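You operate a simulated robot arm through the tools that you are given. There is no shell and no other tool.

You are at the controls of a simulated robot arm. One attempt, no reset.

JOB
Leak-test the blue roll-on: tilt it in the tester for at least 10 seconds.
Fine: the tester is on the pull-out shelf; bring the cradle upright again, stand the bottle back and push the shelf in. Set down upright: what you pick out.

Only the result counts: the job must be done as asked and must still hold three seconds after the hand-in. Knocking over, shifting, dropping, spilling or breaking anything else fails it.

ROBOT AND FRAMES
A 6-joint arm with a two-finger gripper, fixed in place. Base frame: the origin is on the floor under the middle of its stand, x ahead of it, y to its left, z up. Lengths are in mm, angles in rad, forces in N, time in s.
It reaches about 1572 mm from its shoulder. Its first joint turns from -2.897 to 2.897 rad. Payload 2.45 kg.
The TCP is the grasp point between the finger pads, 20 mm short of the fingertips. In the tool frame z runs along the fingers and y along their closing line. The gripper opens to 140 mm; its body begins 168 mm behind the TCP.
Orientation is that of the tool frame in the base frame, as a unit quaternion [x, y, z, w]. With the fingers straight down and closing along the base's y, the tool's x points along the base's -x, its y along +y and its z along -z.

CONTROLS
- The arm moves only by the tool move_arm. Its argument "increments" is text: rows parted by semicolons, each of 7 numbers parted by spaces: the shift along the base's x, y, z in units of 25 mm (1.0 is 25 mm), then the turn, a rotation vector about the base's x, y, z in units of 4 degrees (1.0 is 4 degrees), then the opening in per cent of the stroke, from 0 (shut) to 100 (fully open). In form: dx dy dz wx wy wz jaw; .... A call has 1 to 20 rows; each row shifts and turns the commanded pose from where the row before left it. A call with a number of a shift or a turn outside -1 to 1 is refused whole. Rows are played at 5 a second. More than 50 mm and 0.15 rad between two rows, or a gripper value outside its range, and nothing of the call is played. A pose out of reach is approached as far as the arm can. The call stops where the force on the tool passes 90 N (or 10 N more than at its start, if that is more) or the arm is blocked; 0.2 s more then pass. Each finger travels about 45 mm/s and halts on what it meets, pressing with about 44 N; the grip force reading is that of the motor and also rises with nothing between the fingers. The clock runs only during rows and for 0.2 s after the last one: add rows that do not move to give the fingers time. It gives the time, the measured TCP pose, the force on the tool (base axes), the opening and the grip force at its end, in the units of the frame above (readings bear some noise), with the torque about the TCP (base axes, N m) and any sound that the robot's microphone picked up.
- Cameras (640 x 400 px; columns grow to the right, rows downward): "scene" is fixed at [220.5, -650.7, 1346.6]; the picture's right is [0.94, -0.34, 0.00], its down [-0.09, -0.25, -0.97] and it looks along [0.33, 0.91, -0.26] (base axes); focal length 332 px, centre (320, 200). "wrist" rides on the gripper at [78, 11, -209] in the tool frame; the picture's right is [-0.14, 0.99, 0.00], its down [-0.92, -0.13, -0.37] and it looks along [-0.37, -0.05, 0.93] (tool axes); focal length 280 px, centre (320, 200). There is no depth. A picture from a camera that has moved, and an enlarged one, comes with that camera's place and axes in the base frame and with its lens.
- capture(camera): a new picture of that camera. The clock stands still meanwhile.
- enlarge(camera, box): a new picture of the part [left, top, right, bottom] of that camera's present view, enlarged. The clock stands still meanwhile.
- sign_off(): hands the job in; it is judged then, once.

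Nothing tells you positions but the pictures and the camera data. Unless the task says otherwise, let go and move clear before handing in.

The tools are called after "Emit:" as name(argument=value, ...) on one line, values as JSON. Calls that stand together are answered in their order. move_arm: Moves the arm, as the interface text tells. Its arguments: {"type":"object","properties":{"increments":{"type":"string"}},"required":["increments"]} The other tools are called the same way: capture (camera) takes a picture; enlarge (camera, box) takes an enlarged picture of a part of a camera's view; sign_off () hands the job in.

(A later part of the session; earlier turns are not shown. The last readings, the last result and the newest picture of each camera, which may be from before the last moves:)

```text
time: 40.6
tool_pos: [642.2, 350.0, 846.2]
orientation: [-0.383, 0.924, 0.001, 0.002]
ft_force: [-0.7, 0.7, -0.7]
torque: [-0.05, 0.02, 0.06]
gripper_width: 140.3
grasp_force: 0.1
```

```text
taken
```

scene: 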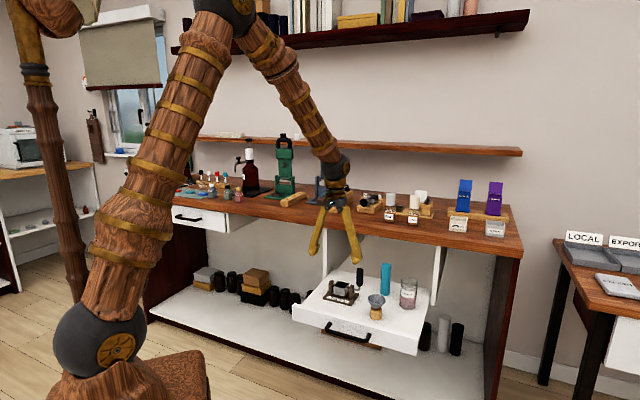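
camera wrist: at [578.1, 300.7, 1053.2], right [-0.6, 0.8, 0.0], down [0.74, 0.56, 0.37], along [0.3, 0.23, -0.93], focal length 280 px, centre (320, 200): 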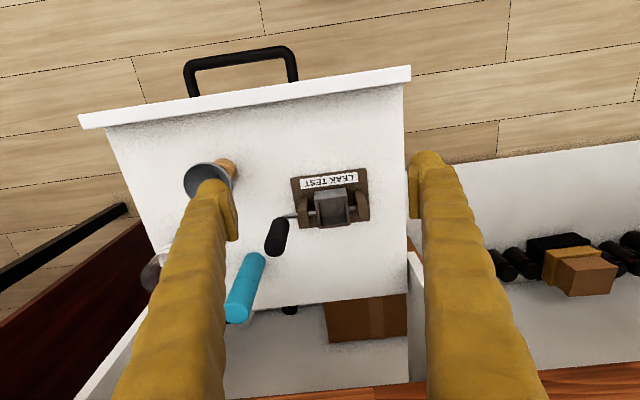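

Excellent: the tray is nearly fully out (its back edge shows at d ≈ 990), so I won't pull further. Zooming on the tester.

Emit:
enlarge(camera="wrist", box=[260, 160, 388, 240])

Emit:
enlarge(camera="scene", box=[310, 255, 430, 330])

Emit:
enlarge(camera="scene", box=[320, 262, 376, 297])

```text
5.00 times, centred on (324, 200) of wrist
camera zoom: at [578.1, 300.7, 1053.2], right [-0.6, 0.8, 0.0], down [0.74, 0.56, 0.37], along [0.3, 0.23, -0.93], focal length 1402 px, centre (300, 200)
```

zoom: 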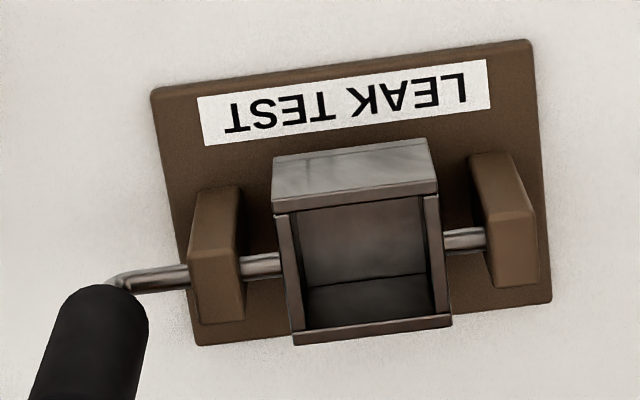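

```text
5.33 times, centred on (370, 292) of scene
camera zoom: at [220.5, -650.7, 1346.6], right [0.94, -0.34, 0.0], down [-0.09, -0.25, -0.97], along [0.33, 0.91, -0.26], focal length 1770 px, centre (53, -293)
```

zoom: 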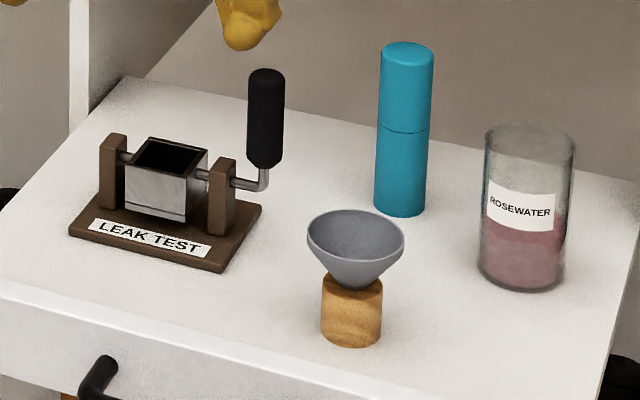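

```text
11.43 times, centred on (348, 280) of scene
camera zoom: at [220.5, -650.7, 1346.6], right [0.94, -0.34, 0.0], down [-0.09, -0.25, -0.97], along [0.33, 0.91, -0.26], focal length 3794 px, centre (0, -709)
```

zoom: 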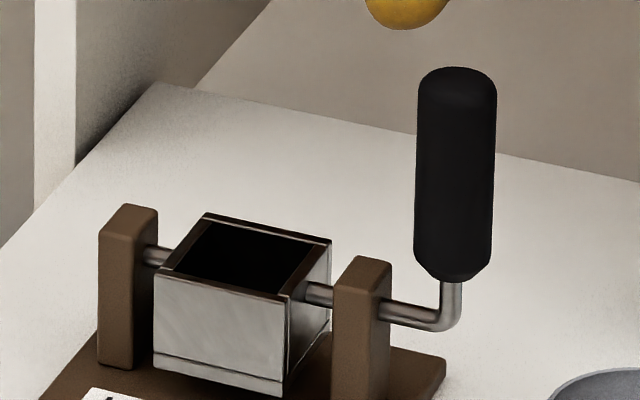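

The cradle box is axis-aligned with the bench: centre d ≈ 792, r ≈ 201. I'll zoom tighter to get the pocket's inner size.

Emit:
enlarge(camera="wrist", box=[300, 185, 364, 225])

Emit:
enlarge(camera="wrist", box=[140, 140, 332, 260])

```text
10.00 times, centred on (332, 205) of wrist
camera zoom: at [578.1, 300.7, 1053.2], right [-0.6, 0.8, 0.0], down [0.74, 0.56, 0.37], along [0.3, 0.23, -0.93], focal length 2804 px, centre (200, 150)
```

zoom: 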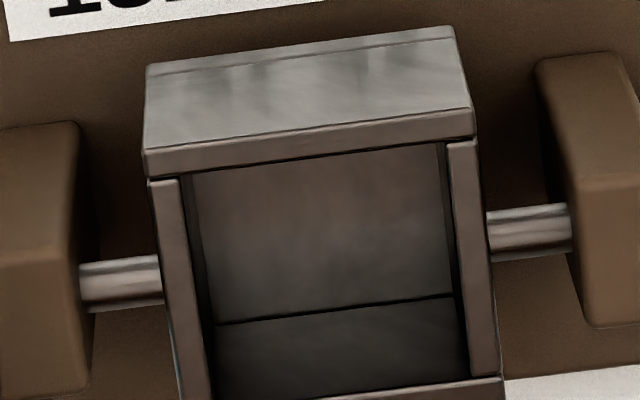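

```text
3.33 times, centred on (236, 200) of wrist
camera zoom: at [578.1, 300.7, 1053.2], right [-0.6, 0.8, 0.0], down [0.74, 0.56, 0.37], along [0.3, 0.23, -0.93], focal length 935 px, centre (600, 200)
```

zoom: 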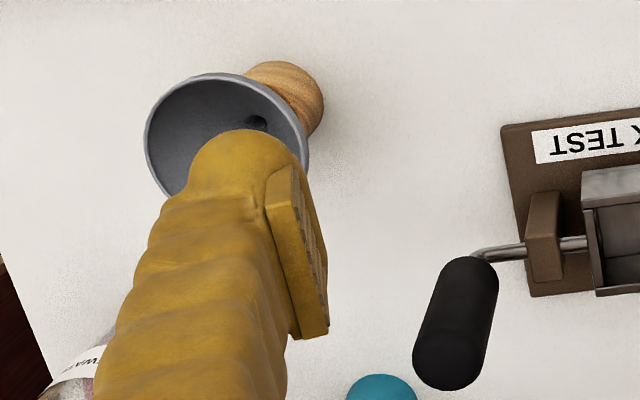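

The pocket is about 38 mm square inside (centre d ≈ 791, r ≈ 201), the bottle about 32 mm, and the crank grip stands at r ≈ 274, z ≈ 690–770. For picking and placing I'll turn the gripper so it closes along the bench depth, which keeps the fingers away from neighbours and the crank. Now moving up and over to the bottle.

Emit:
move_arm(increments="-0.549 0.98 1 0 0 1 100; -0.549 0.98 1 0 0 1 100; -0.549 0.98 1 0 0 1 100; -0.549 0.98 1 0 0 1 100; -0.549 0.98 1 0 0 1 100; -0.549 0.98 1 0 0 1 100; -0.549 0.98 1 0 0 1 100; -0.549 0.98 1 0 0 1 100; -0.549 0.98 1 0 0 1 100; -0.549 0.98 1 0 0 1 100; -0.549 0.98 1 0 0 1 100; -0.549 0.98 1 0 0 1 100; -0.549 0.98 0 0 0 1 100; -0.549 0.98 0 0 0 1 100; -0.549 0.98 0 0 0 1 100; -0.549 0.98 0 0 0 1 100; -0.549 0.98 0 0 0 1 100; -0.549 0.98 0 0 0 1 100; -0.549 0.98 0 0 0 1 100; -0.549 0.98 0 0 0 1 100")

Emit:
capture(camera="scene")

```text
time: 44.8
tool_pos: [367.4, 841.8, 1145.2]
orientation: [0.887, -0.461, -0.001, -0.001]
ft_force: [0.0, -0.1, 0.0]
torque: [0.03, -0.03, 0.01]
gripper_width: 140.1
grasp_force: 0.1
```

```text
taken
```

scene: 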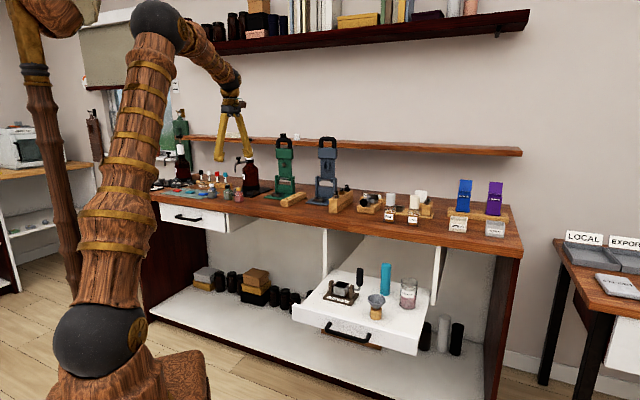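

The gripper is clear and almost turned; I narrow the opening to about 50 mm before entering over the bench so the rear finger stays away from the dispenser nozzle, then look at the bottle from above.

Emit:
move_arm(increments="0 0 0 0 0 1 36; 0 0 0 0 0 1 36; 0 0 0 0 0 0.5 36; 0 0 0 0 0 0 36; 0 0 0 0 0 0 36; -0.268 1 -0.1 0 0 0 36; -0.268 1 -0.1 0 0 0 36; -0.268 1 -0.1 0 0 0 36; -0.268 1 -0.1 0 0 0 36; -0.268 1 -0.1 0 0 0 36; -0.268 1 -0.1 0 0 0 36; -0.268 1 -0.1 0 0 0 36; -0.268 1 -0.1 0 0 0 36; -0.268 1 -0.1 0 0 0 36; -0.268 1 -0.1 0 0 0 36; 0 0 0 0 0 0 36")

Emit:
capture(camera="wrist")

Emit:
capture(camera="scene")

```text
time: 48.2
tool_pos: [300.8, 1091.4, 1120.3]
orientation: [0.924, -0.383, -0.002, 0.0]
ft_force: [-0.3, -0.2, 0.3]
torque: [0.01, -0.02, 0.01]
gripper_width: 50.6
grasp_force: 0.0
```

```text
taken
camera wrist: at [348.7, 1026.5, 1327.9], right [-0.8, -0.6, 0.0], down [-0.56, 0.74, 0.37], along [-0.23, 0.3, -0.93], focal length 280 px, centre (320, 200)
```

wrist: 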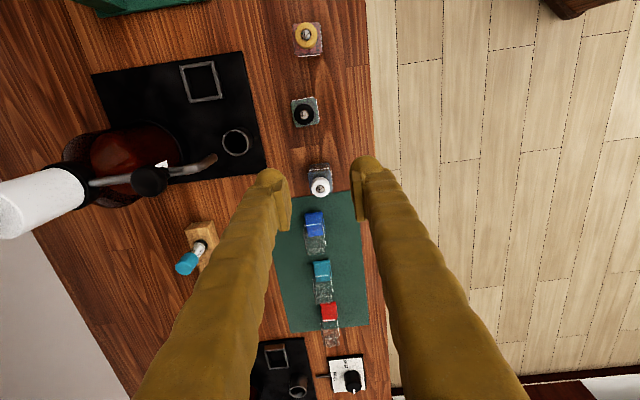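

```text
taken
```

scene: 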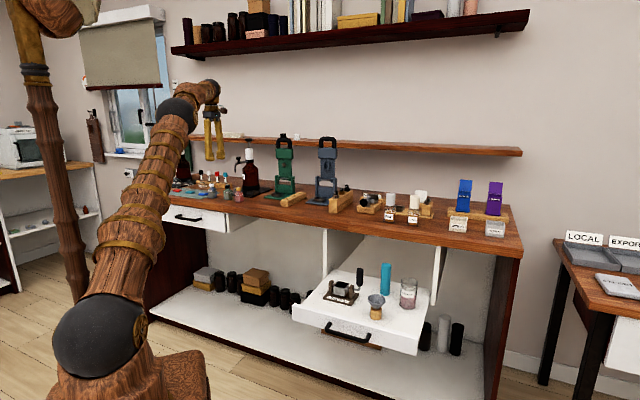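

The blue roll-on with the white collar lies in view just beyond the fingers. Zoom to measure it.

Emit:
enlarge(camera="wrist", box=[272, 150, 368, 210])

Emit:
enlarge(camera="wrist", box=[250, 90, 378, 170])

```text
6.67 times, centred on (320, 180) of wrist
camera zoom: at [348.7, 1026.5, 1327.9], right [-0.8, -0.6, 0.0], down [-0.56, 0.74, 0.37], along [-0.23, 0.3, -0.93], focal length 1869 px, centre (320, 333)
```

zoom: 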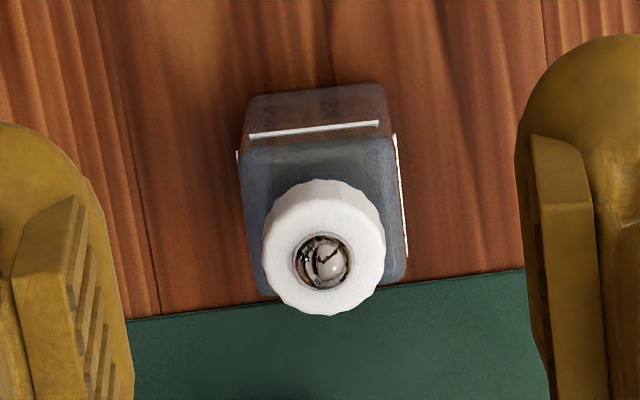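

```text
5.00 times, centred on (314, 130) of wrist
camera zoom: at [348.7, 1026.5, 1327.9], right [-0.8, -0.6, 0.0], down [-0.56, 0.74, 0.37], along [-0.23, 0.3, -0.93], focal length 1402 px, centre (350, 550)
```

zoom: 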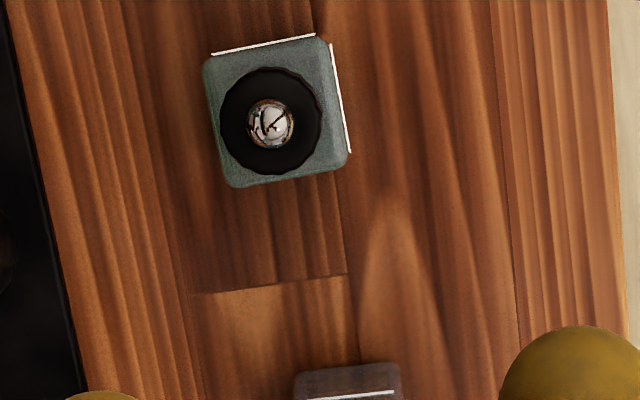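

Bottle: ball top at z ≈ 978, axis at d ≈ 988.4, r ≈ −604.5, i.e. (271.5, 1126.4); bench ≈ 906. I'll centre above it and lower to just over the ball, then check.

Emit:
move_arm(increments="-0.586 0.7 0 0 0 0 36; -0.586 0.7 0 0 0 0 36; 0 0 -1 0 0 0 36; 0 0 -1 0 0 0 36; 0 0 -1 0 0 0 36; 0 0 -0.9 0 0 0 36; 0 0 -0.6 0 0 0 36; 0 0 0 0 0 0 36")

Emit:
capture(camera="wrist")

Emit:
enlarge(camera="scene", box=[170, 130, 282, 200])

```text
time: 50.0
tool_pos: [277.6, 1118.0, 1007.2]
orientation: [0.924, -0.383, -0.003, 0.0]
ft_force: [0.9, -0.5, -0.5]
torque: [0.0, 0.02, 0.01]
gripper_width: 50.6
grasp_force: 0.0
out of reach, approached as far as the arm can: row 2
```

```text
taken
camera wrist: at [326.6, 1052.8, 1215.0], right [-0.8, -0.6, 0.0], down [-0.56, 0.74, 0.37], along [-0.23, 0.3, -0.93], focal length 280 px, centre (320, 200)
```

wrist: 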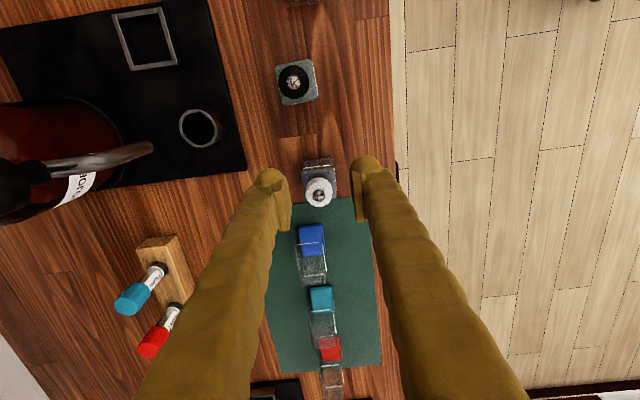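

```text
5.71 times, centred on (226, 165) of scene
camera zoom: at [220.5, -650.7, 1346.6], right [0.94, -0.34, 0.0], down [-0.09, -0.25, -0.97], along [0.33, 0.91, -0.26], focal length 1897 px, centre (857, 400)
```

zoom: 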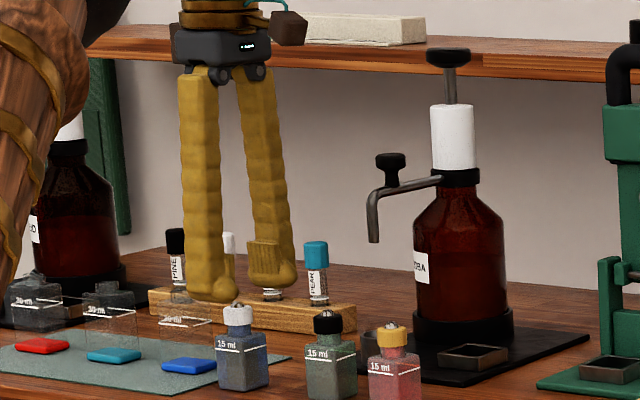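

The arm was at its outer reach at the higher level, so it is about 10 mm short; at this lower height it can reach. I correct laterally and recheck before lowering.

Emit:
move_arm(increments="-0.244 0.336 0 0 0 0 36; 0 0 0 0 0 0 36")

Emit:
enlarge(camera="wrist", box=[248, 140, 408, 240])

```text
time: 50.6
tool_pos: [273.3, 1124.8, 1008.7]
orientation: [0.924, -0.383, -0.002, 0.0]
ft_force: [1.2, 0.6, -0.6]
torque: [0.01, 0.01, 0.01]
gripper_width: 50.7
grasp_force: 0.1
```

```text
4.00 times, centred on (328, 190) of wrist
camera zoom: at [320.8, 1061.3, 1215.6], right [-0.8, -0.6, 0.0], down [-0.56, 0.74, 0.37], along [-0.23, 0.3, -0.93], focal length 1122 px, centre (288, 240)
```

zoom: 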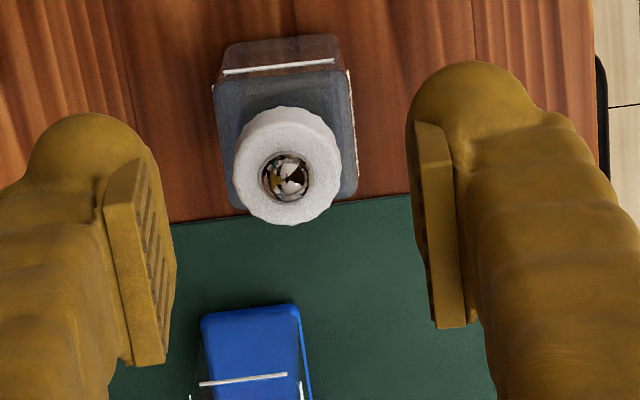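

The bottle is centred between the pads. I lower onto the collar and close.

Emit:
move_arm(increments="-0.07 0.07 -0.7 0 0 0 36; 0 0 -0.5 0 0 0 36; 0 0 -0.38 0 0 0 36; 0 0 0 0 0 0 36")

Emit:
enlarge(camera="wrist", box=[248, 140, 408, 240])

Emit:
enlarge(camera="scene", box=[180, 150, 260, 200])

```text
time: 51.6
tool_pos: [272.3, 1125.2, 968.7]
orientation: [0.924, -0.382, -0.001, 0.0]
ft_force: [0.1, -0.2, 0.2]
torque: [0.03, 0.0, 0.02]
gripper_width: 50.5
grasp_force: 0.1
```

```text
4.00 times, centred on (328, 190) of wrist
camera zoom: at [319.3, 1062.0, 1175.6], right [-0.8, -0.6, 0.0], down [-0.56, 0.74, 0.37], along [-0.23, 0.3, -0.93], focal length 1122 px, centre (288, 240)
```

zoom: 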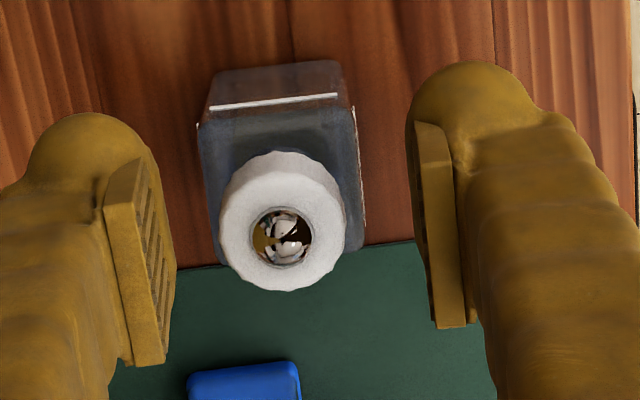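

```text
8.00 times, centred on (220, 175) of scene
camera zoom: at [220.5, -650.7, 1346.6], right [0.94, -0.34, 0.0], down [-0.09, -0.25, -0.97], along [0.33, 0.91, -0.26], focal length 2656 px, centre (1120, 400)
```

zoom: 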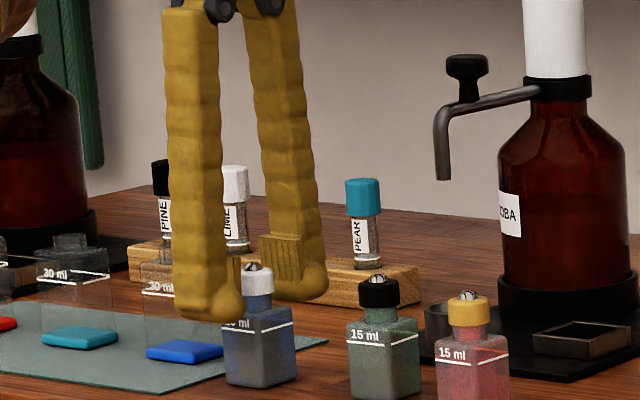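

Pads are level with the collar. Closing the grip now.

Emit:
move_arm(increments="0 0 -0.08 0 0 0 36; 0 0 0 0 0 0 15; 0 0 0 0 0 0 10; 0 0 0 0 0 0 0; 0 0 0 0 0 0 0; 0 0 0 0 0 0 0; 0 0 0 0 0 0 0")

Emit:
enlarge(camera="wrist", box=[248, 140, 408, 240])

Emit:
enlarge(camera="scene", box=[180, 150, 260, 200])

```text
time: 53.2
tool_pos: [271.1, 1124.8, 968.9]
orientation: [0.924, -0.383, -0.002, -0.002]
ft_force: [7.0, 10.2, 51.9]
torque: [0.25, -0.29, 0.0]
gripper_width: 22.9
grasp_force: 43.9
```

```text
4.00 times, centred on (328, 190) of wrist
camera zoom: at [319.2, 1061.4, 1176.4], right [-0.8, -0.6, 0.0], down [-0.56, 0.74, 0.37], along [-0.22, 0.3, -0.93], focal length 1122 px, centre (288, 240)
```

zoom: 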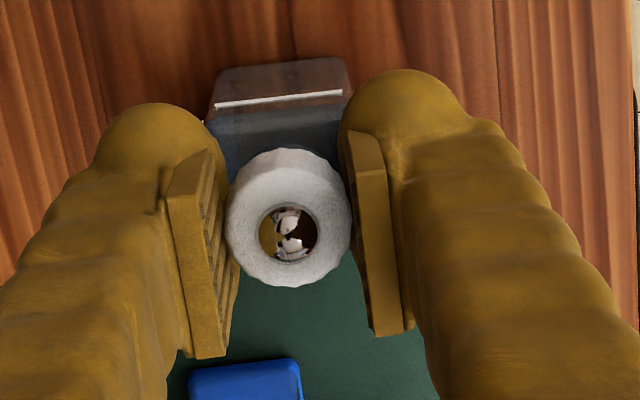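

```text
8.00 times, centred on (220, 175) of scene
camera zoom: at [220.5, -650.7, 1346.6], right [0.94, -0.34, 0.0], down [-0.09, -0.25, -0.97], along [0.33, 0.91, -0.26], focal length 2656 px, centre (1120, 400)
```

zoom: 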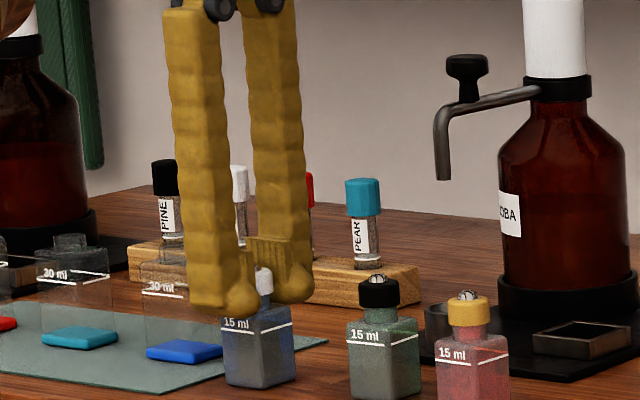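

Gripped at 22.9 mm; the tips press lightly on the bottle's shoulder. I lift straight up and check that the bottle hangs upright.

Emit:
move_arm(increments="0 0 0.15 0 0 0 0; 0 0 0.3 0 0 0 0; 0 0 0.6 0 0 0 0; 0 0 0.6 0 0 0 0; 0 0 0 0 0 0 0")

Emit:
enlarge(camera="scene", box=[180, 140, 260, 190])

Emit:
enlarge(camera="wrist", box=[248, 140, 408, 240])

```text
time: 54.4
tool_pos: [269.2, 1125.8, 1007.2]
orientation: [0.924, -0.383, -0.002, 0.0]
ft_force: [0.4, 0.1, -1.8]
torque: [-0.03, -0.01, 0.02]
gripper_width: 22.7
grasp_force: 44.5
```

```text
8.00 times, centred on (220, 165) of scene
camera zoom: at [220.5, -650.7, 1346.6], right [0.94, -0.34, 0.0], down [-0.09, -0.25, -0.97], along [0.33, 0.91, -0.26], focal length 2656 px, centre (1120, 480)
```

zoom: 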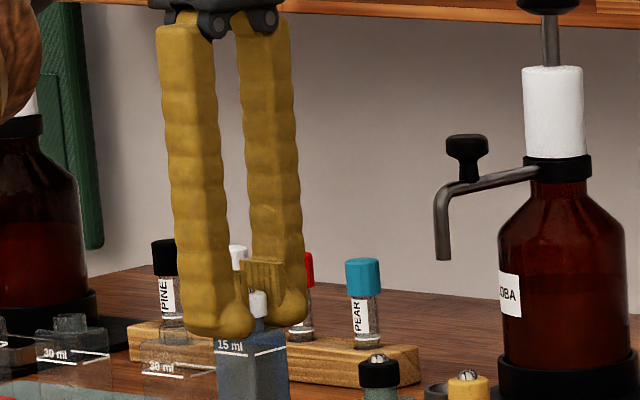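

```text
4.00 times, centred on (328, 190) of wrist
camera zoom: at [318.7, 1061.8, 1214.9], right [-0.8, -0.6, 0.0], down [-0.56, 0.74, 0.37], along [-0.23, 0.3, -0.93], focal length 1122 px, centre (288, 240)
```

zoom: 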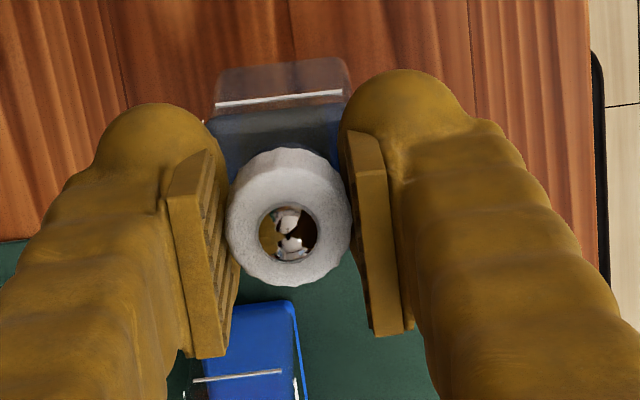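

The bottle hangs upright in the grip (its base about 63 mm below the TCP). I draw it back off the bench, then carry it along in front of the bench to the tester.

Emit:
move_arm(increments="-0.97 -0.97 0.4 0 0 0 0; -0.97 -0.97 0.4 0 0 0 0; -0.97 -0.97 0.4 0 0 0 0; -0.97 -0.97 0.4 0 0 0 0; 0.846 -0.979 0 0 0 0 0; 0.846 -0.979 0 0 0 0 0; 0.846 -0.979 0 0 0 0 0; 0.846 -0.979 0 0 0 0 0; 0.846 -0.979 0 0 0 0 0; 0.846 -0.979 0 0 0 0 0; 0.846 -0.979 0 0 0 0 0; 0.846 -0.979 0 0 0 0 0; 0.846 -0.979 0 0 0 0 0; 0.846 -0.979 0 0 0 0 0; 0.846 -0.979 0 0 0 0 0; 0.846 -0.979 0 0 0 0 0; 0.846 -0.979 0 0 0 0 0; 0.846 -0.979 0 0 0 0 0; 0.846 -0.979 0 0 0 0 0")

Emit:
capture(camera="scene")

```text
time: 58.4
tool_pos: [490.0, 662.9, 1048.0]
orientation: [0.924, -0.383, -0.002, 0.0]
ft_force: [-0.2, -0.4, -0.8]
torque: [0.01, 0.04, -0.01]
gripper_width: 22.6
grasp_force: 43.6
```

```text
taken
```

scene: 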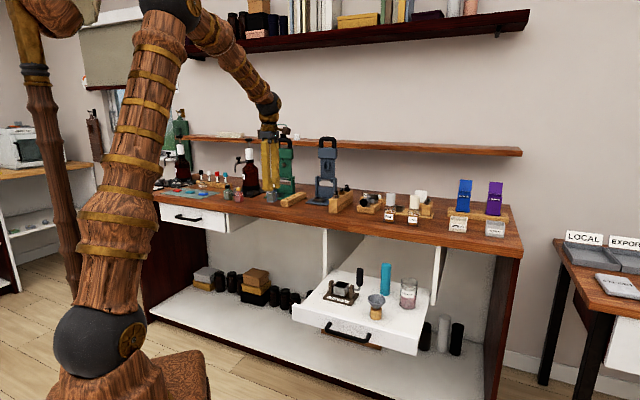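

The bottle travels fine. I continue to above the tester and stop well over the cradle.

Emit:
move_arm(increments="0.845 -0.983 0 0 0 0 0; 0.845 -0.983 0 0 0 0 0; 0.845 -0.983 0 0 0 0 0; 0.845 -0.983 0 0 0 0 0; 0.845 -0.983 0 0 0 0 0; 0.845 -0.983 0 0 0 0 0; 0.845 -0.983 0 0 0 0 0; 0.845 -0.983 0 0 0 0 0; 0.845 -0.983 0 0 0 0 0; 0.845 -0.983 0 0 0 0 0; 0 0 -1 0 0 0 0; 0 0 -1 0 0 0 0; 0 0 -1 0 0 0 0; 0 0 -1 0 0 0 0; 0 0 -1 0 0 0 0; 0 0 -1 0 0 0 0; 0 0 -1 0 0 0 0; 0 0 -1 0 0 0 0; 0 0 0 0 0 0 0")

Emit:
capture(camera="wrist")

Emit:
enlarge(camera="wrist", box=[240, 120, 400, 220])

Emit:
enlarge(camera="scene", box=[290, 230, 402, 300])

```text
time: 62.4
tool_pos: [701.5, 416.5, 847.4]
orientation: [0.924, -0.383, -0.002, -0.001]
ft_force: [0.2, 0.4, -1.3]
torque: [-0.02, -0.01, -0.01]
gripper_width: 22.8
grasp_force: 44.3
```

```text
taken
camera wrist: at [749.3, 352.4, 1055.2], right [-0.8, -0.6, 0.0], down [-0.56, 0.74, 0.37], along [-0.23, 0.3, -0.93], focal length 280 px, centre (320, 200)
```

wrist: 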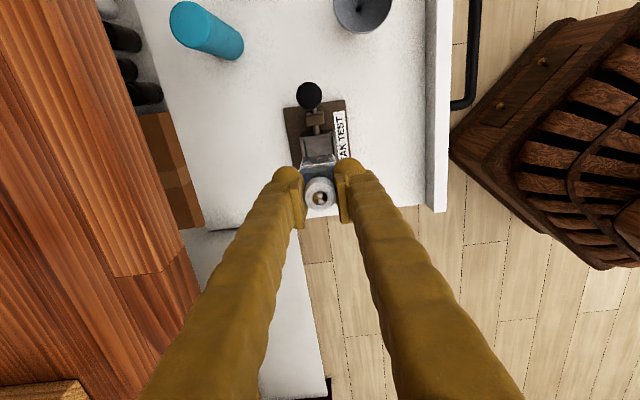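

```text
4.00 times, centred on (320, 170) of wrist
camera zoom: at [749.3, 352.4, 1055.2], right [-0.8, -0.6, 0.0], down [-0.56, 0.74, 0.37], along [-0.23, 0.3, -0.93], focal length 1122 px, centre (320, 320)
```

zoom: 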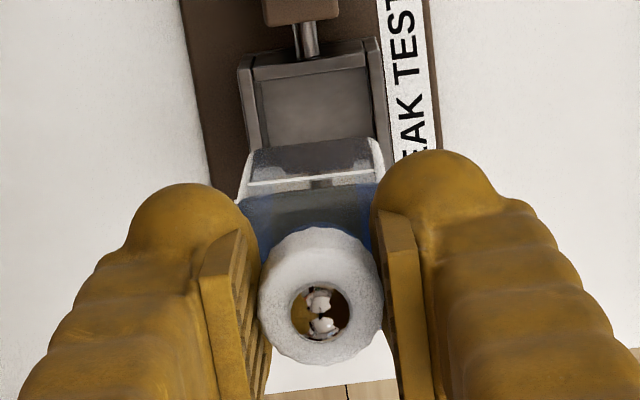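

```text
5.71 times, centred on (346, 265) of scene
camera zoom: at [220.5, -650.7, 1346.6], right [0.94, -0.34, 0.0], down [-0.09, -0.25, -0.97], along [0.33, 0.91, -0.26], focal length 1897 px, centre (171, -171)
```

zoom: 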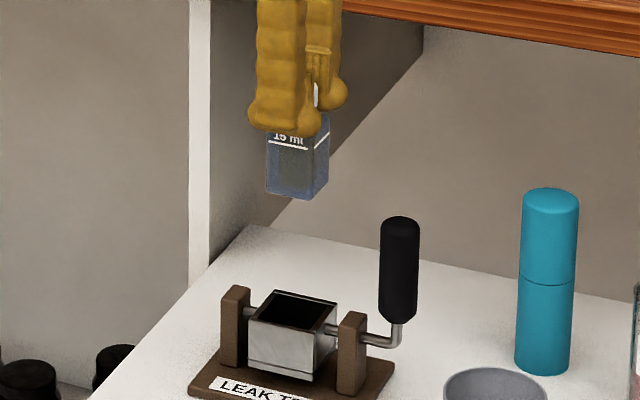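

Box outline measured from here: d 767–812, r 178–225, agreeing with before; the bottle is within about 1–2 mm of the pocket centre. I lower to just above the mouth and recheck.

Emit:
move_arm(increments="0 0 -0.9 0 0 0 0; 0 0 -0.9 0 0 0 0; 0 0 -0.9 0 0 0 0; 0 0 -0.8 0 0 0 0; 0 0 0 0 0 0 0")

Emit:
enlarge(camera="wrist", box=[256, 120, 384, 200])

Emit:
enlarge(camera="scene", box=[310, 250, 390, 300])

```text
time: 63.6
tool_pos: [700.8, 416.2, 759.7]
orientation: [0.924, -0.382, -0.002, 0.0]
ft_force: [-0.8, -0.7, -0.8]
torque: [0.0, 0.02, 0.01]
gripper_width: 22.7
grasp_force: 44.5
```

```text
5.00 times, centred on (320, 160) of wrist
camera zoom: at [749.8, 352.0, 967.4], right [-0.8, -0.6, 0.0], down [-0.56, 0.74, 0.37], along [-0.23, 0.3, -0.93], focal length 1402 px, centre (320, 400)
```

zoom: 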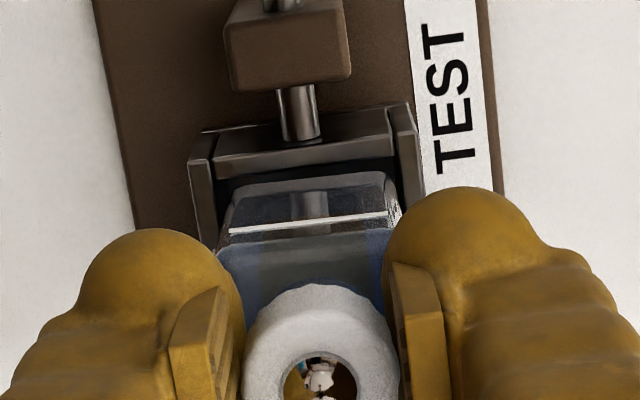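

```text
8.00 times, centred on (350, 275) of scene
camera zoom: at [220.5, -650.7, 1346.6], right [0.94, -0.34, 0.0], down [-0.09, -0.25, -0.97], along [0.33, 0.91, -0.26], focal length 2656 px, centre (80, -400)
```

zoom: 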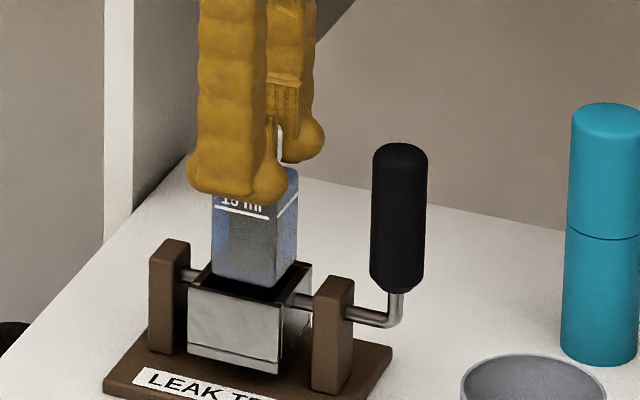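

The bottle base is just above the mouth; in the same picture it sits about 2.5 mm toward the crank side and 1 mm toward the front of the pocket centre. I shift it and lower it a little into the mouth, watching the force.

Emit:
move_arm(increments="-0.037 0.105 0 0 0 0 0; 0 0 -0.2 0 0 0 0; 0 0 -0.2 0 0 0 0; 0 0 -0.2 0 0 0 0; 0 0 -0.2 0 0 0 0; 0 0 0 0 0 0 0")

Emit:
enlarge(camera="wrist", box=[256, 120, 384, 200])

Emit:
enlarge(camera="scene", box=[320, 260, 384, 300])

```text
time: 65.0
tool_pos: [699.8, 418.3, 739.9]
orientation: [0.924, -0.382, -0.002, -0.001]
ft_force: [-0.3, -0.3, 0.1]
torque: [0.01, 0.0, -0.01]
gripper_width: 23.0
grasp_force: 44.0
```

```text
5.00 times, centred on (320, 160) of wrist
camera zoom: at [749.0, 354.7, 948.0], right [-0.8, -0.6, 0.0], down [-0.56, 0.74, 0.37], along [-0.23, 0.3, -0.93], focal length 1402 px, centre (320, 400)
```

zoom: 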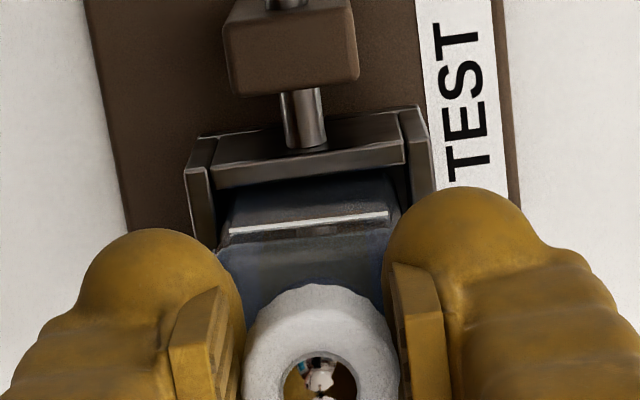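

```text
10.00 times, centred on (352, 280) of scene
camera zoom: at [220.5, -650.7, 1346.6], right [0.94, -0.34, 0.0], down [-0.09, -0.25, -0.97], along [0.33, 0.91, -0.26], focal length 3320 px, centre (0, -600)
```

zoom: 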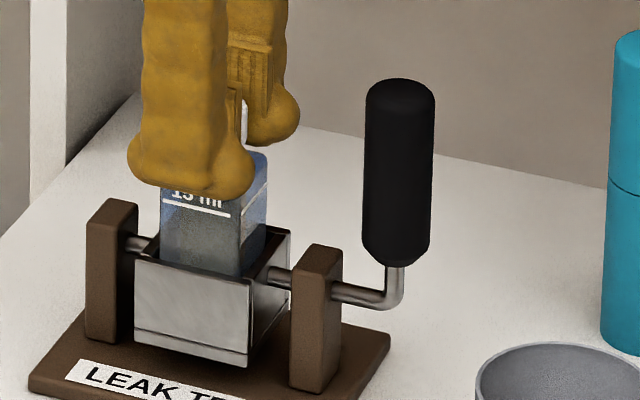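

The base entered the mouth without contact. Lowering further in small steps.

Emit:
move_arm(increments="0 0 -0.2 0 0 0 0; 0 0 -0.2 0 0 0 0; 0 0 -0.2 0 0 0 0; 0 0 -0.2 0 0 0 0; 0 0 0 0 0 0 0")

Emit:
enlarge(camera="scene", box=[320, 260, 384, 300])

```text
time: 66.2
tool_pos: [703.7, 422.3, 725.4]
orientation: [0.924, -0.383, 0.001, -0.004]
ft_force: [-1.3, 2.7, 17.6]
torque: [0.03, -0.01, -0.01]
gripper_width: 23.0
grasp_force: 44.0
stopped in row 5: the force on the tool passed its limit at 94 N (the readings are from after the stop); the commanded pose is now the measured one
```

```text
10.00 times, centred on (352, 280) of scene
camera zoom: at [220.5, -650.7, 1346.6], right [0.94, -0.34, 0.0], down [-0.09, -0.25, -0.97], along [0.33, 0.91, -0.26], focal length 3320 px, centre (0, -600)
```

zoom: 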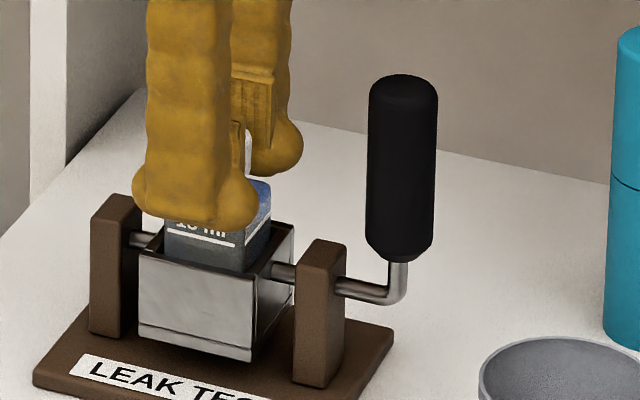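

The push stopped at 94 N: the bottle base has met something at about z ≈ 662, and the shelf slid back about 4–5 mm. I'll look closely before doing anything else.

Emit:
enlarge(camera="wrist", box=[256, 110, 384, 190])

Emit:
enlarge(camera="scene", box=[328, 268, 368, 293])

Emit:
capture(camera="wrist")

```text
5.00 times, centred on (320, 150) of wrist
camera zoom: at [750.6, 356.3, 932.8], right [-0.8, -0.6, -0.01], down [-0.56, 0.74, 0.37], along [-0.22, 0.3, -0.93], focal length 1402 px, centre (320, 450)
```

zoom: 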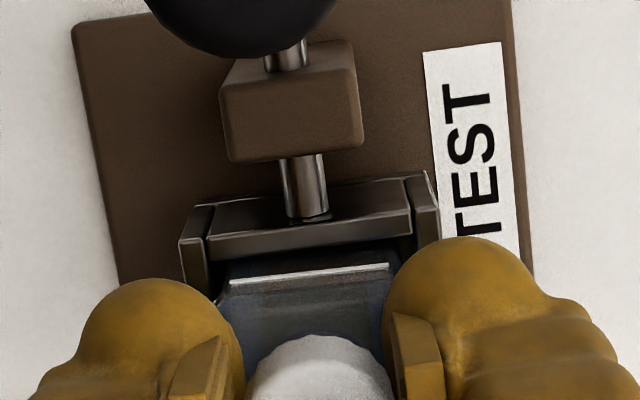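

```text
16.00 times, centred on (348, 280) of scene
camera zoom: at [220.5, -650.7, 1346.6], right [0.94, -0.34, 0.0], down [-0.09, -0.25, -0.97], along [0.33, 0.91, -0.26], focal length 5311 px, centre (-128, -1088)
```

zoom: 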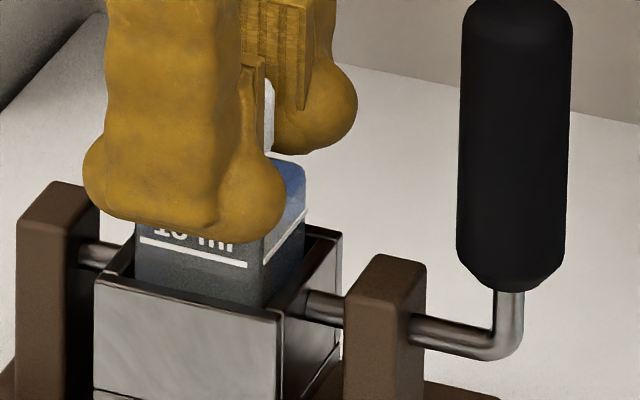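

```text
taken
camera wrist: at [750.6, 356.3, 932.8], right [-0.8, -0.6, -0.01], down [-0.56, 0.74, 0.37], along [-0.22, 0.3, -0.93], focal length 280 px, centre (320, 200)
```

wrist: 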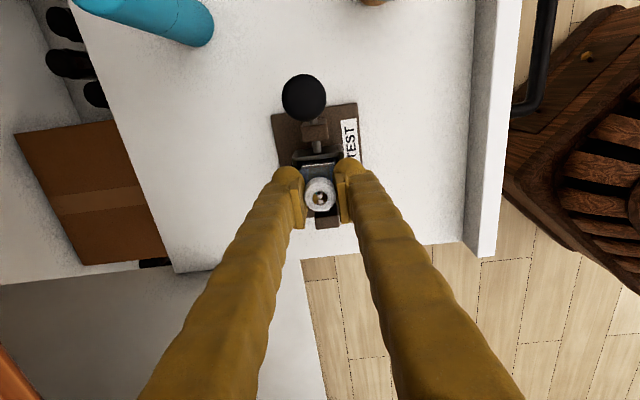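

The gaps to the pocket walls look even on all sides, so the base may simply rest on the pocket floor. I'll compare the collar's place in the grip with the earlier picture to see whether it slipped.

Emit:
enlarge(camera="wrist", box=[248, 140, 408, 240])

Emit:
enlarge(camera="scene", box=[280, 240, 440, 340])

```text
4.00 times, centred on (328, 190) of wrist
camera zoom: at [750.6, 356.3, 932.8], right [-0.8, -0.6, -0.01], down [-0.56, 0.74, 0.37], along [-0.22, 0.3, -0.93], focal length 1122 px, centre (288, 240)
```

zoom: 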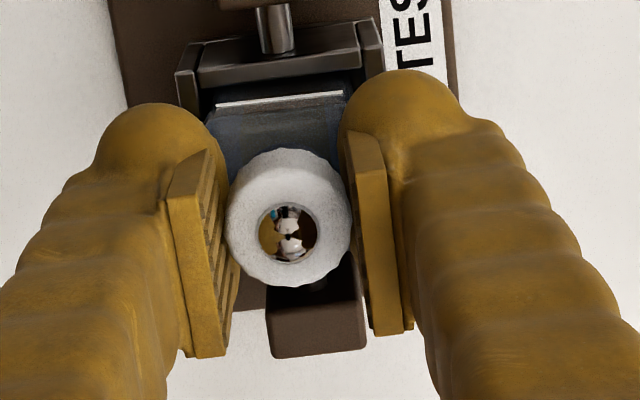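

```text
4.00 times, centred on (360, 290) of scene
camera zoom: at [220.5, -650.7, 1346.6], right [0.94, -0.34, 0.0], down [-0.09, -0.25, -0.97], along [0.33, 0.91, -0.26], focal length 1328 px, centre (160, -160)
```

zoom: 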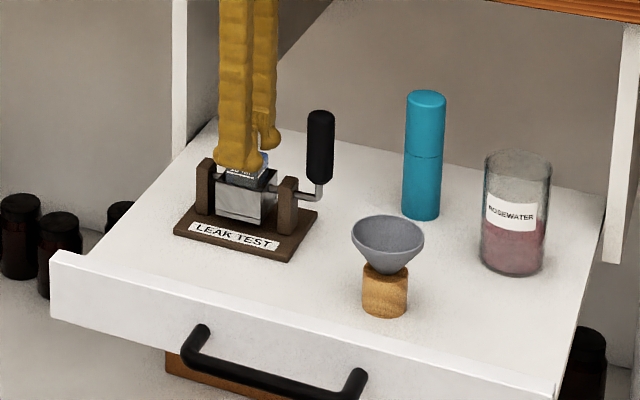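

The collar has not slipped in the grip and the gap is even, so the base is seated about 22–25 mm deep on the pocket floor. I relieve the pressure slightly and open the fingers to let the bottle stand in the cradle.

Emit:
move_arm(increments="0 0 0.05 0 0 0 0; 0 0 0 0 0 0 0")

Emit:
enlarge(camera="wrist", box=[256, 110, 384, 190])

```text
time: 66.8
tool_pos: [704.2, 420.5, 725.3]
orientation: [0.924, -0.382, 0.001, -0.004]
ft_force: [0.0, 2.0, 8.2]
torque: [0.03, -0.08, 0.05]
gripper_width: 22.5
grasp_force: 44.1
```

```text
5.00 times, centred on (320, 150) of wrist
camera zoom: at [750.5, 356.0, 932.9], right [-0.8, -0.6, -0.01], down [-0.56, 0.74, 0.37], along [-0.22, 0.3, -0.93], focal length 1402 px, centre (320, 450)
```

zoom: 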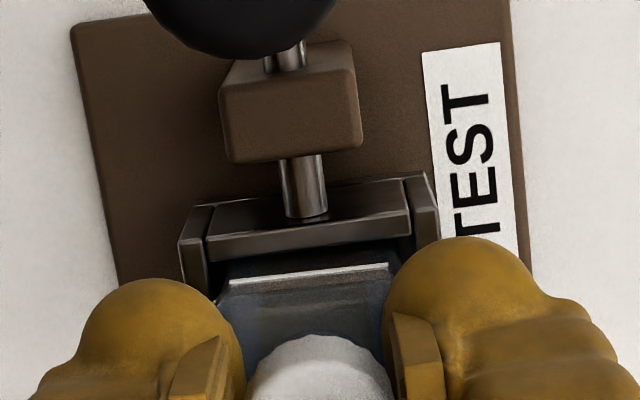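

Only 8 N remains, so the base rests on the floor of the pocket. Releasing now.

Emit:
move_arm(increments="0 0 0.02 0 0 0 0; 0 0 0 0 0 0 20; 0 0 0 0 0 0 28; 0 0 0 0 0 0 36; 0 0 0 0 0 0 36; 0 0 0 0 0 0 36")

Emit:
enlarge(camera="wrist", box=[248, 120, 408, 220])

Emit:
enlarge(camera="scene", box=[320, 260, 384, 300])

```text
time: 68.2
tool_pos: [703.0, 421.5, 725.5]
orientation: [0.924, -0.383, 0.001, -0.003]
ft_force: [-0.2, 0.0, 0.4]
torque: [-0.02, 0.0, -0.01]
gripper_width: 50.7
grasp_force: 0.1
```

```text
4.00 times, centred on (328, 170) of wrist
camera zoom: at [750.4, 356.0, 933.5], right [-0.8, -0.6, -0.01], down [-0.56, 0.74, 0.37], along [-0.22, 0.3, -0.93], focal length 1122 px, centre (288, 320)
```

zoom: 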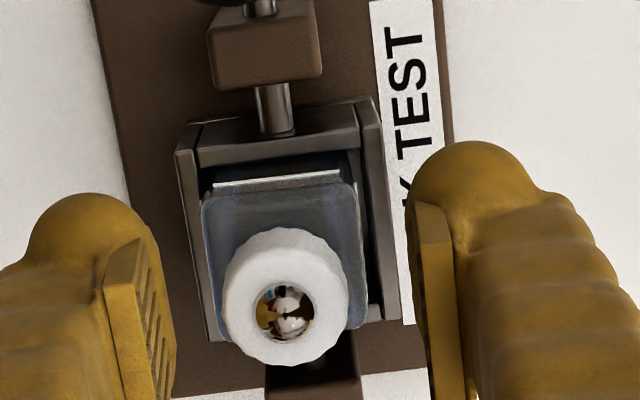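

```text
10.00 times, centred on (352, 280) of scene
camera zoom: at [220.5, -650.7, 1346.6], right [0.94, -0.34, 0.0], down [-0.09, -0.25, -0.97], along [0.33, 0.91, -0.26], focal length 3320 px, centre (0, -600)
```

zoom: 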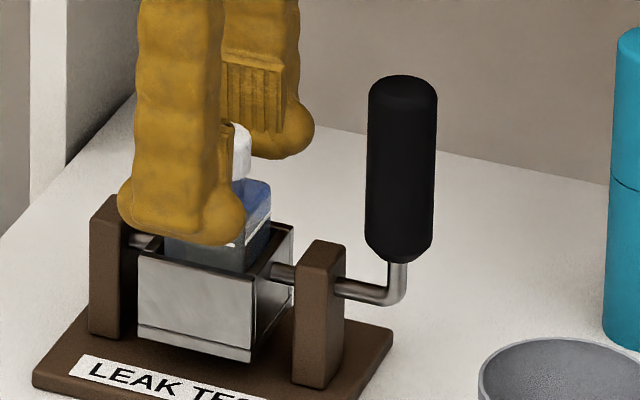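

The bottle stands upright in the cradle. I lift the open gripper clear straight up.

Emit:
move_arm(increments="0 0 0.4 0 0 0 36; 0 0 0.8 0 0 0 36; 0 0 1 0 0 0 36; 0 0 1 0 0 0 36; 0 0 1 0 0 0 36; 0 0 1 0 0 0 36; 0 0 0 0 0 0 36")

Emit:
enlarge(camera="wrist", box=[248, 70, 408, 170])

Emit:
enlarge(camera="scene", box=[320, 260, 384, 300])

Emit:
capture(camera="wrist")

```text
time: 69.8
tool_pos: [703.8, 421.4, 856.5]
orientation: [0.924, -0.383, 0.0, -0.003]
ft_force: [0.9, -0.6, 0.1]
torque: [-0.01, 0.03, -0.02]
gripper_width: 50.0
grasp_force: 0.1
```

```text
4.00 times, centred on (328, 120) of wrist
camera zoom: at [750.1, 355.7, 1063.9], right [-0.8, -0.6, -0.01], down [-0.56, 0.74, 0.37], along [-0.22, 0.3, -0.93], focal length 1122 px, centre (288, 520)
```

zoom: 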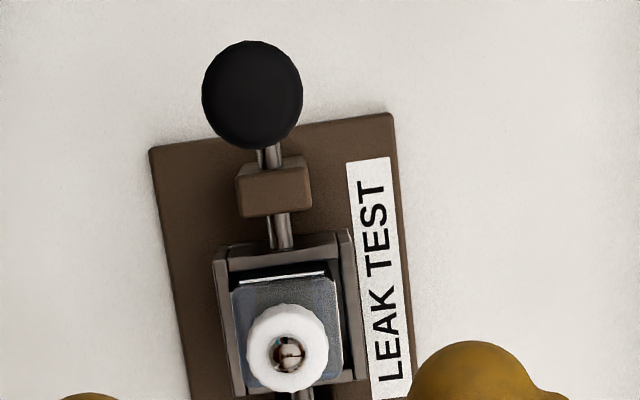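

```text
10.00 times, centred on (352, 280) of scene
camera zoom: at [220.5, -650.7, 1346.6], right [0.94, -0.34, 0.0], down [-0.09, -0.25, -0.97], along [0.33, 0.91, -0.26], focal length 3320 px, centre (0, -600)
```

zoom: 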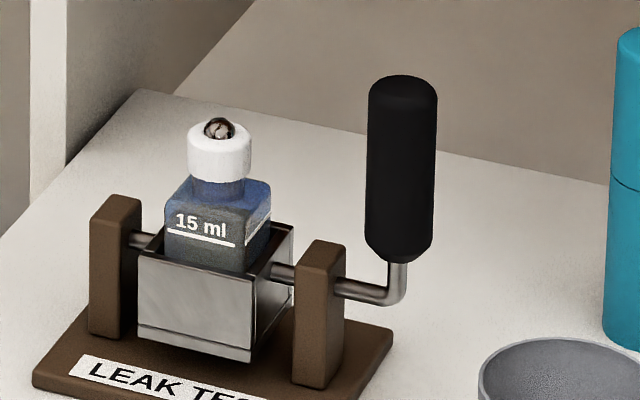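

```text
taken
camera wrist: at [750.1, 355.7, 1063.9], right [-0.8, -0.6, -0.01], down [-0.56, 0.74, 0.37], along [-0.22, 0.3, -0.93], focal length 280 px, centre (320, 200)
```

wrist: 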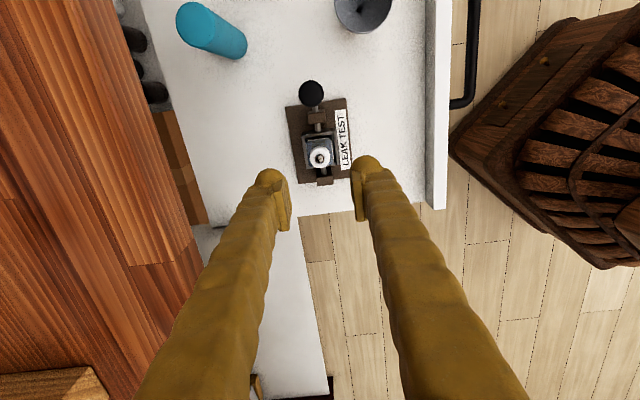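

The bottle is standing centred in the cradle. Next is the crank: I turn the gripper back so it closes along the bench (across the crank grip), centred over the crank grip at about d ≈ 794, r ≈ 274.

Emit:
move_arm(increments="0.09 -0.0935 0 -0.079 0.033 -1 30; 0.09 -0.0935 0 0 0 -1 30; 0.09 -0.0935 0 0 0 -1 30; 0.09 -0.0935 0 0 0 -1 30; 0.09 -0.0935 0 0 0 -1 30; 0.09 -0.0935 0 0 0 -1 30; 0.09 -0.0935 0 0 0 -1 30; 0.09 -0.0935 0 0 0 -1 30; 0.09 -0.0935 0 0 0 -1 30; 0.09 -0.0935 0 0 0 -1 30; 0.09 -0.0935 0 0 0 -1 30; 0.09 -0.0935 0 0 0 -1 30; 0.09 -0.0935 0 0 0 -1 30; 0.09 -0.0935 0 0 0 -1 30; 0.09 -0.0935 0 0 0 -1 30; 0.09 -0.0935 0 0 0 -1 30; 0.09 -0.0935 0 0 0 -1 30; 0.09 -0.0935 0 0 0 -1 30; 0.09 -0.0935 0 0 0 -1 30; 0.09 -0.0935 0 0 0 -1 30")

Emit:
move_arm(increments="0.09 -0.0935 0 0 0 -1 30; 0.09 -0.0935 0 0 0 -1 30; 0.09 -0.0935 0 0 0 -0.5 30; 0 0 0 0 0 0 30")

Emit:
capture(camera="wrist")

Emit:
enlarge(camera="wrist", box=[256, 120, 384, 200])

```text
time: 74.0
tool_pos: [747.8, 374.9, 855.9]
orientation: [-0.461, 0.887, 0.0, 0.0]
ft_force: [0.2, -0.1, -0.4]
torque: [-0.03, -0.05, 0.01]
gripper_width: 42.0
grasp_force: 0.1
```

```text
time: 75.0
tool_pos: [753.4, 367.1, 856.6]
orientation: [-0.382, 0.924, 0.001, 0.0]
ft_force: [-0.4, 0.0, 0.6]
torque: [-0.01, 0.03, 0.02]
gripper_width: 42.1
grasp_force: 0.0
```

```text
taken
camera wrist: at [690.8, 319.5, 1063.9], right [-0.6, 0.8, 0.0], down [0.74, 0.56, 0.37], along [0.29, 0.22, -0.93], focal length 280 px, centre (320, 200)
```

wrist: 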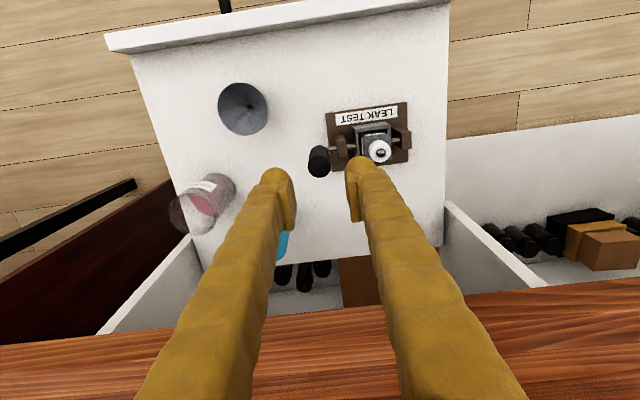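

```text
5.00 times, centred on (320, 160) of wrist
camera zoom: at [690.8, 319.5, 1063.9], right [-0.6, 0.8, 0.0], down [0.74, 0.56, 0.37], along [0.29, 0.22, -0.93], focal length 1402 px, centre (320, 400)
```

zoom: 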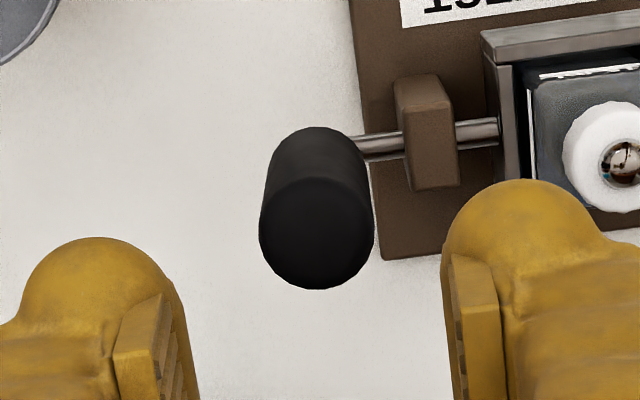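

The crank grip top is at d ≈ 793.4, r ≈ 274, and the bottle's top lies safely below where the fingertips will be. I lower around the crank grip's upper part.

Emit:
move_arm(increments="0.054 0.008 0 0 0 0 30; 0 0 -1 0 0 0 30; 0 0 -1 0 0 0 30; 0 0 -1 0 0 0 30; 0 0 -0.8 0 0 0 30; 0 0 -0.38 0 0 0 30; 0 0 0 0 0 0 30")

Emit:
enlarge(camera="wrist", box=[240, 120, 400, 220])

Emit:
enlarge(camera="scene", box=[312, 250, 392, 300])

```text
time: 76.6
tool_pos: [754.8, 368.4, 751.8]
orientation: [-0.382, 0.924, 0.0, 0.0]
ft_force: [0.5, 0.0, 0.1]
torque: [0.01, 0.02, 0.0]
gripper_width: 42.3
grasp_force: 0.1
```

```text
4.00 times, centred on (320, 170) of wrist
camera zoom: at [692.0, 320.0, 959.2], right [-0.6, 0.8, 0.0], down [0.74, 0.56, 0.37], along [0.29, 0.22, -0.93], focal length 1122 px, centre (320, 320)
```

zoom: 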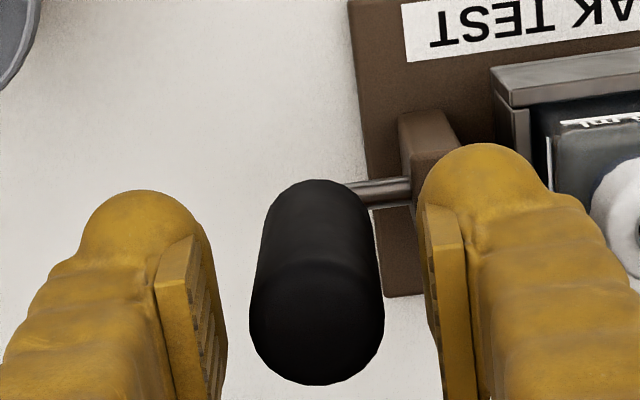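

```text
8.00 times, centred on (352, 275) of scene
camera zoom: at [220.5, -650.7, 1346.6], right [0.94, -0.34, 0.0], down [-0.09, -0.25, -0.97], along [0.33, 0.91, -0.26], focal length 2656 px, centre (64, -400)
```

zoom: 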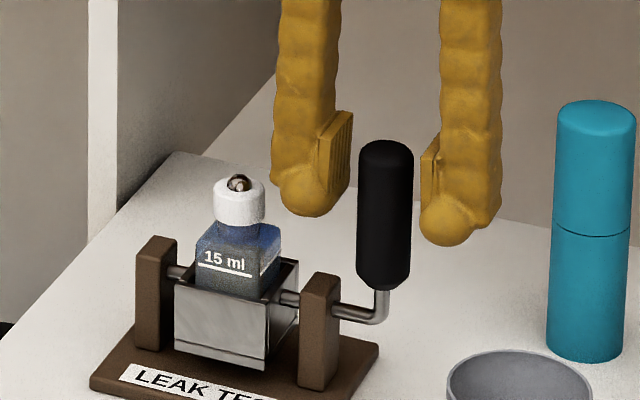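

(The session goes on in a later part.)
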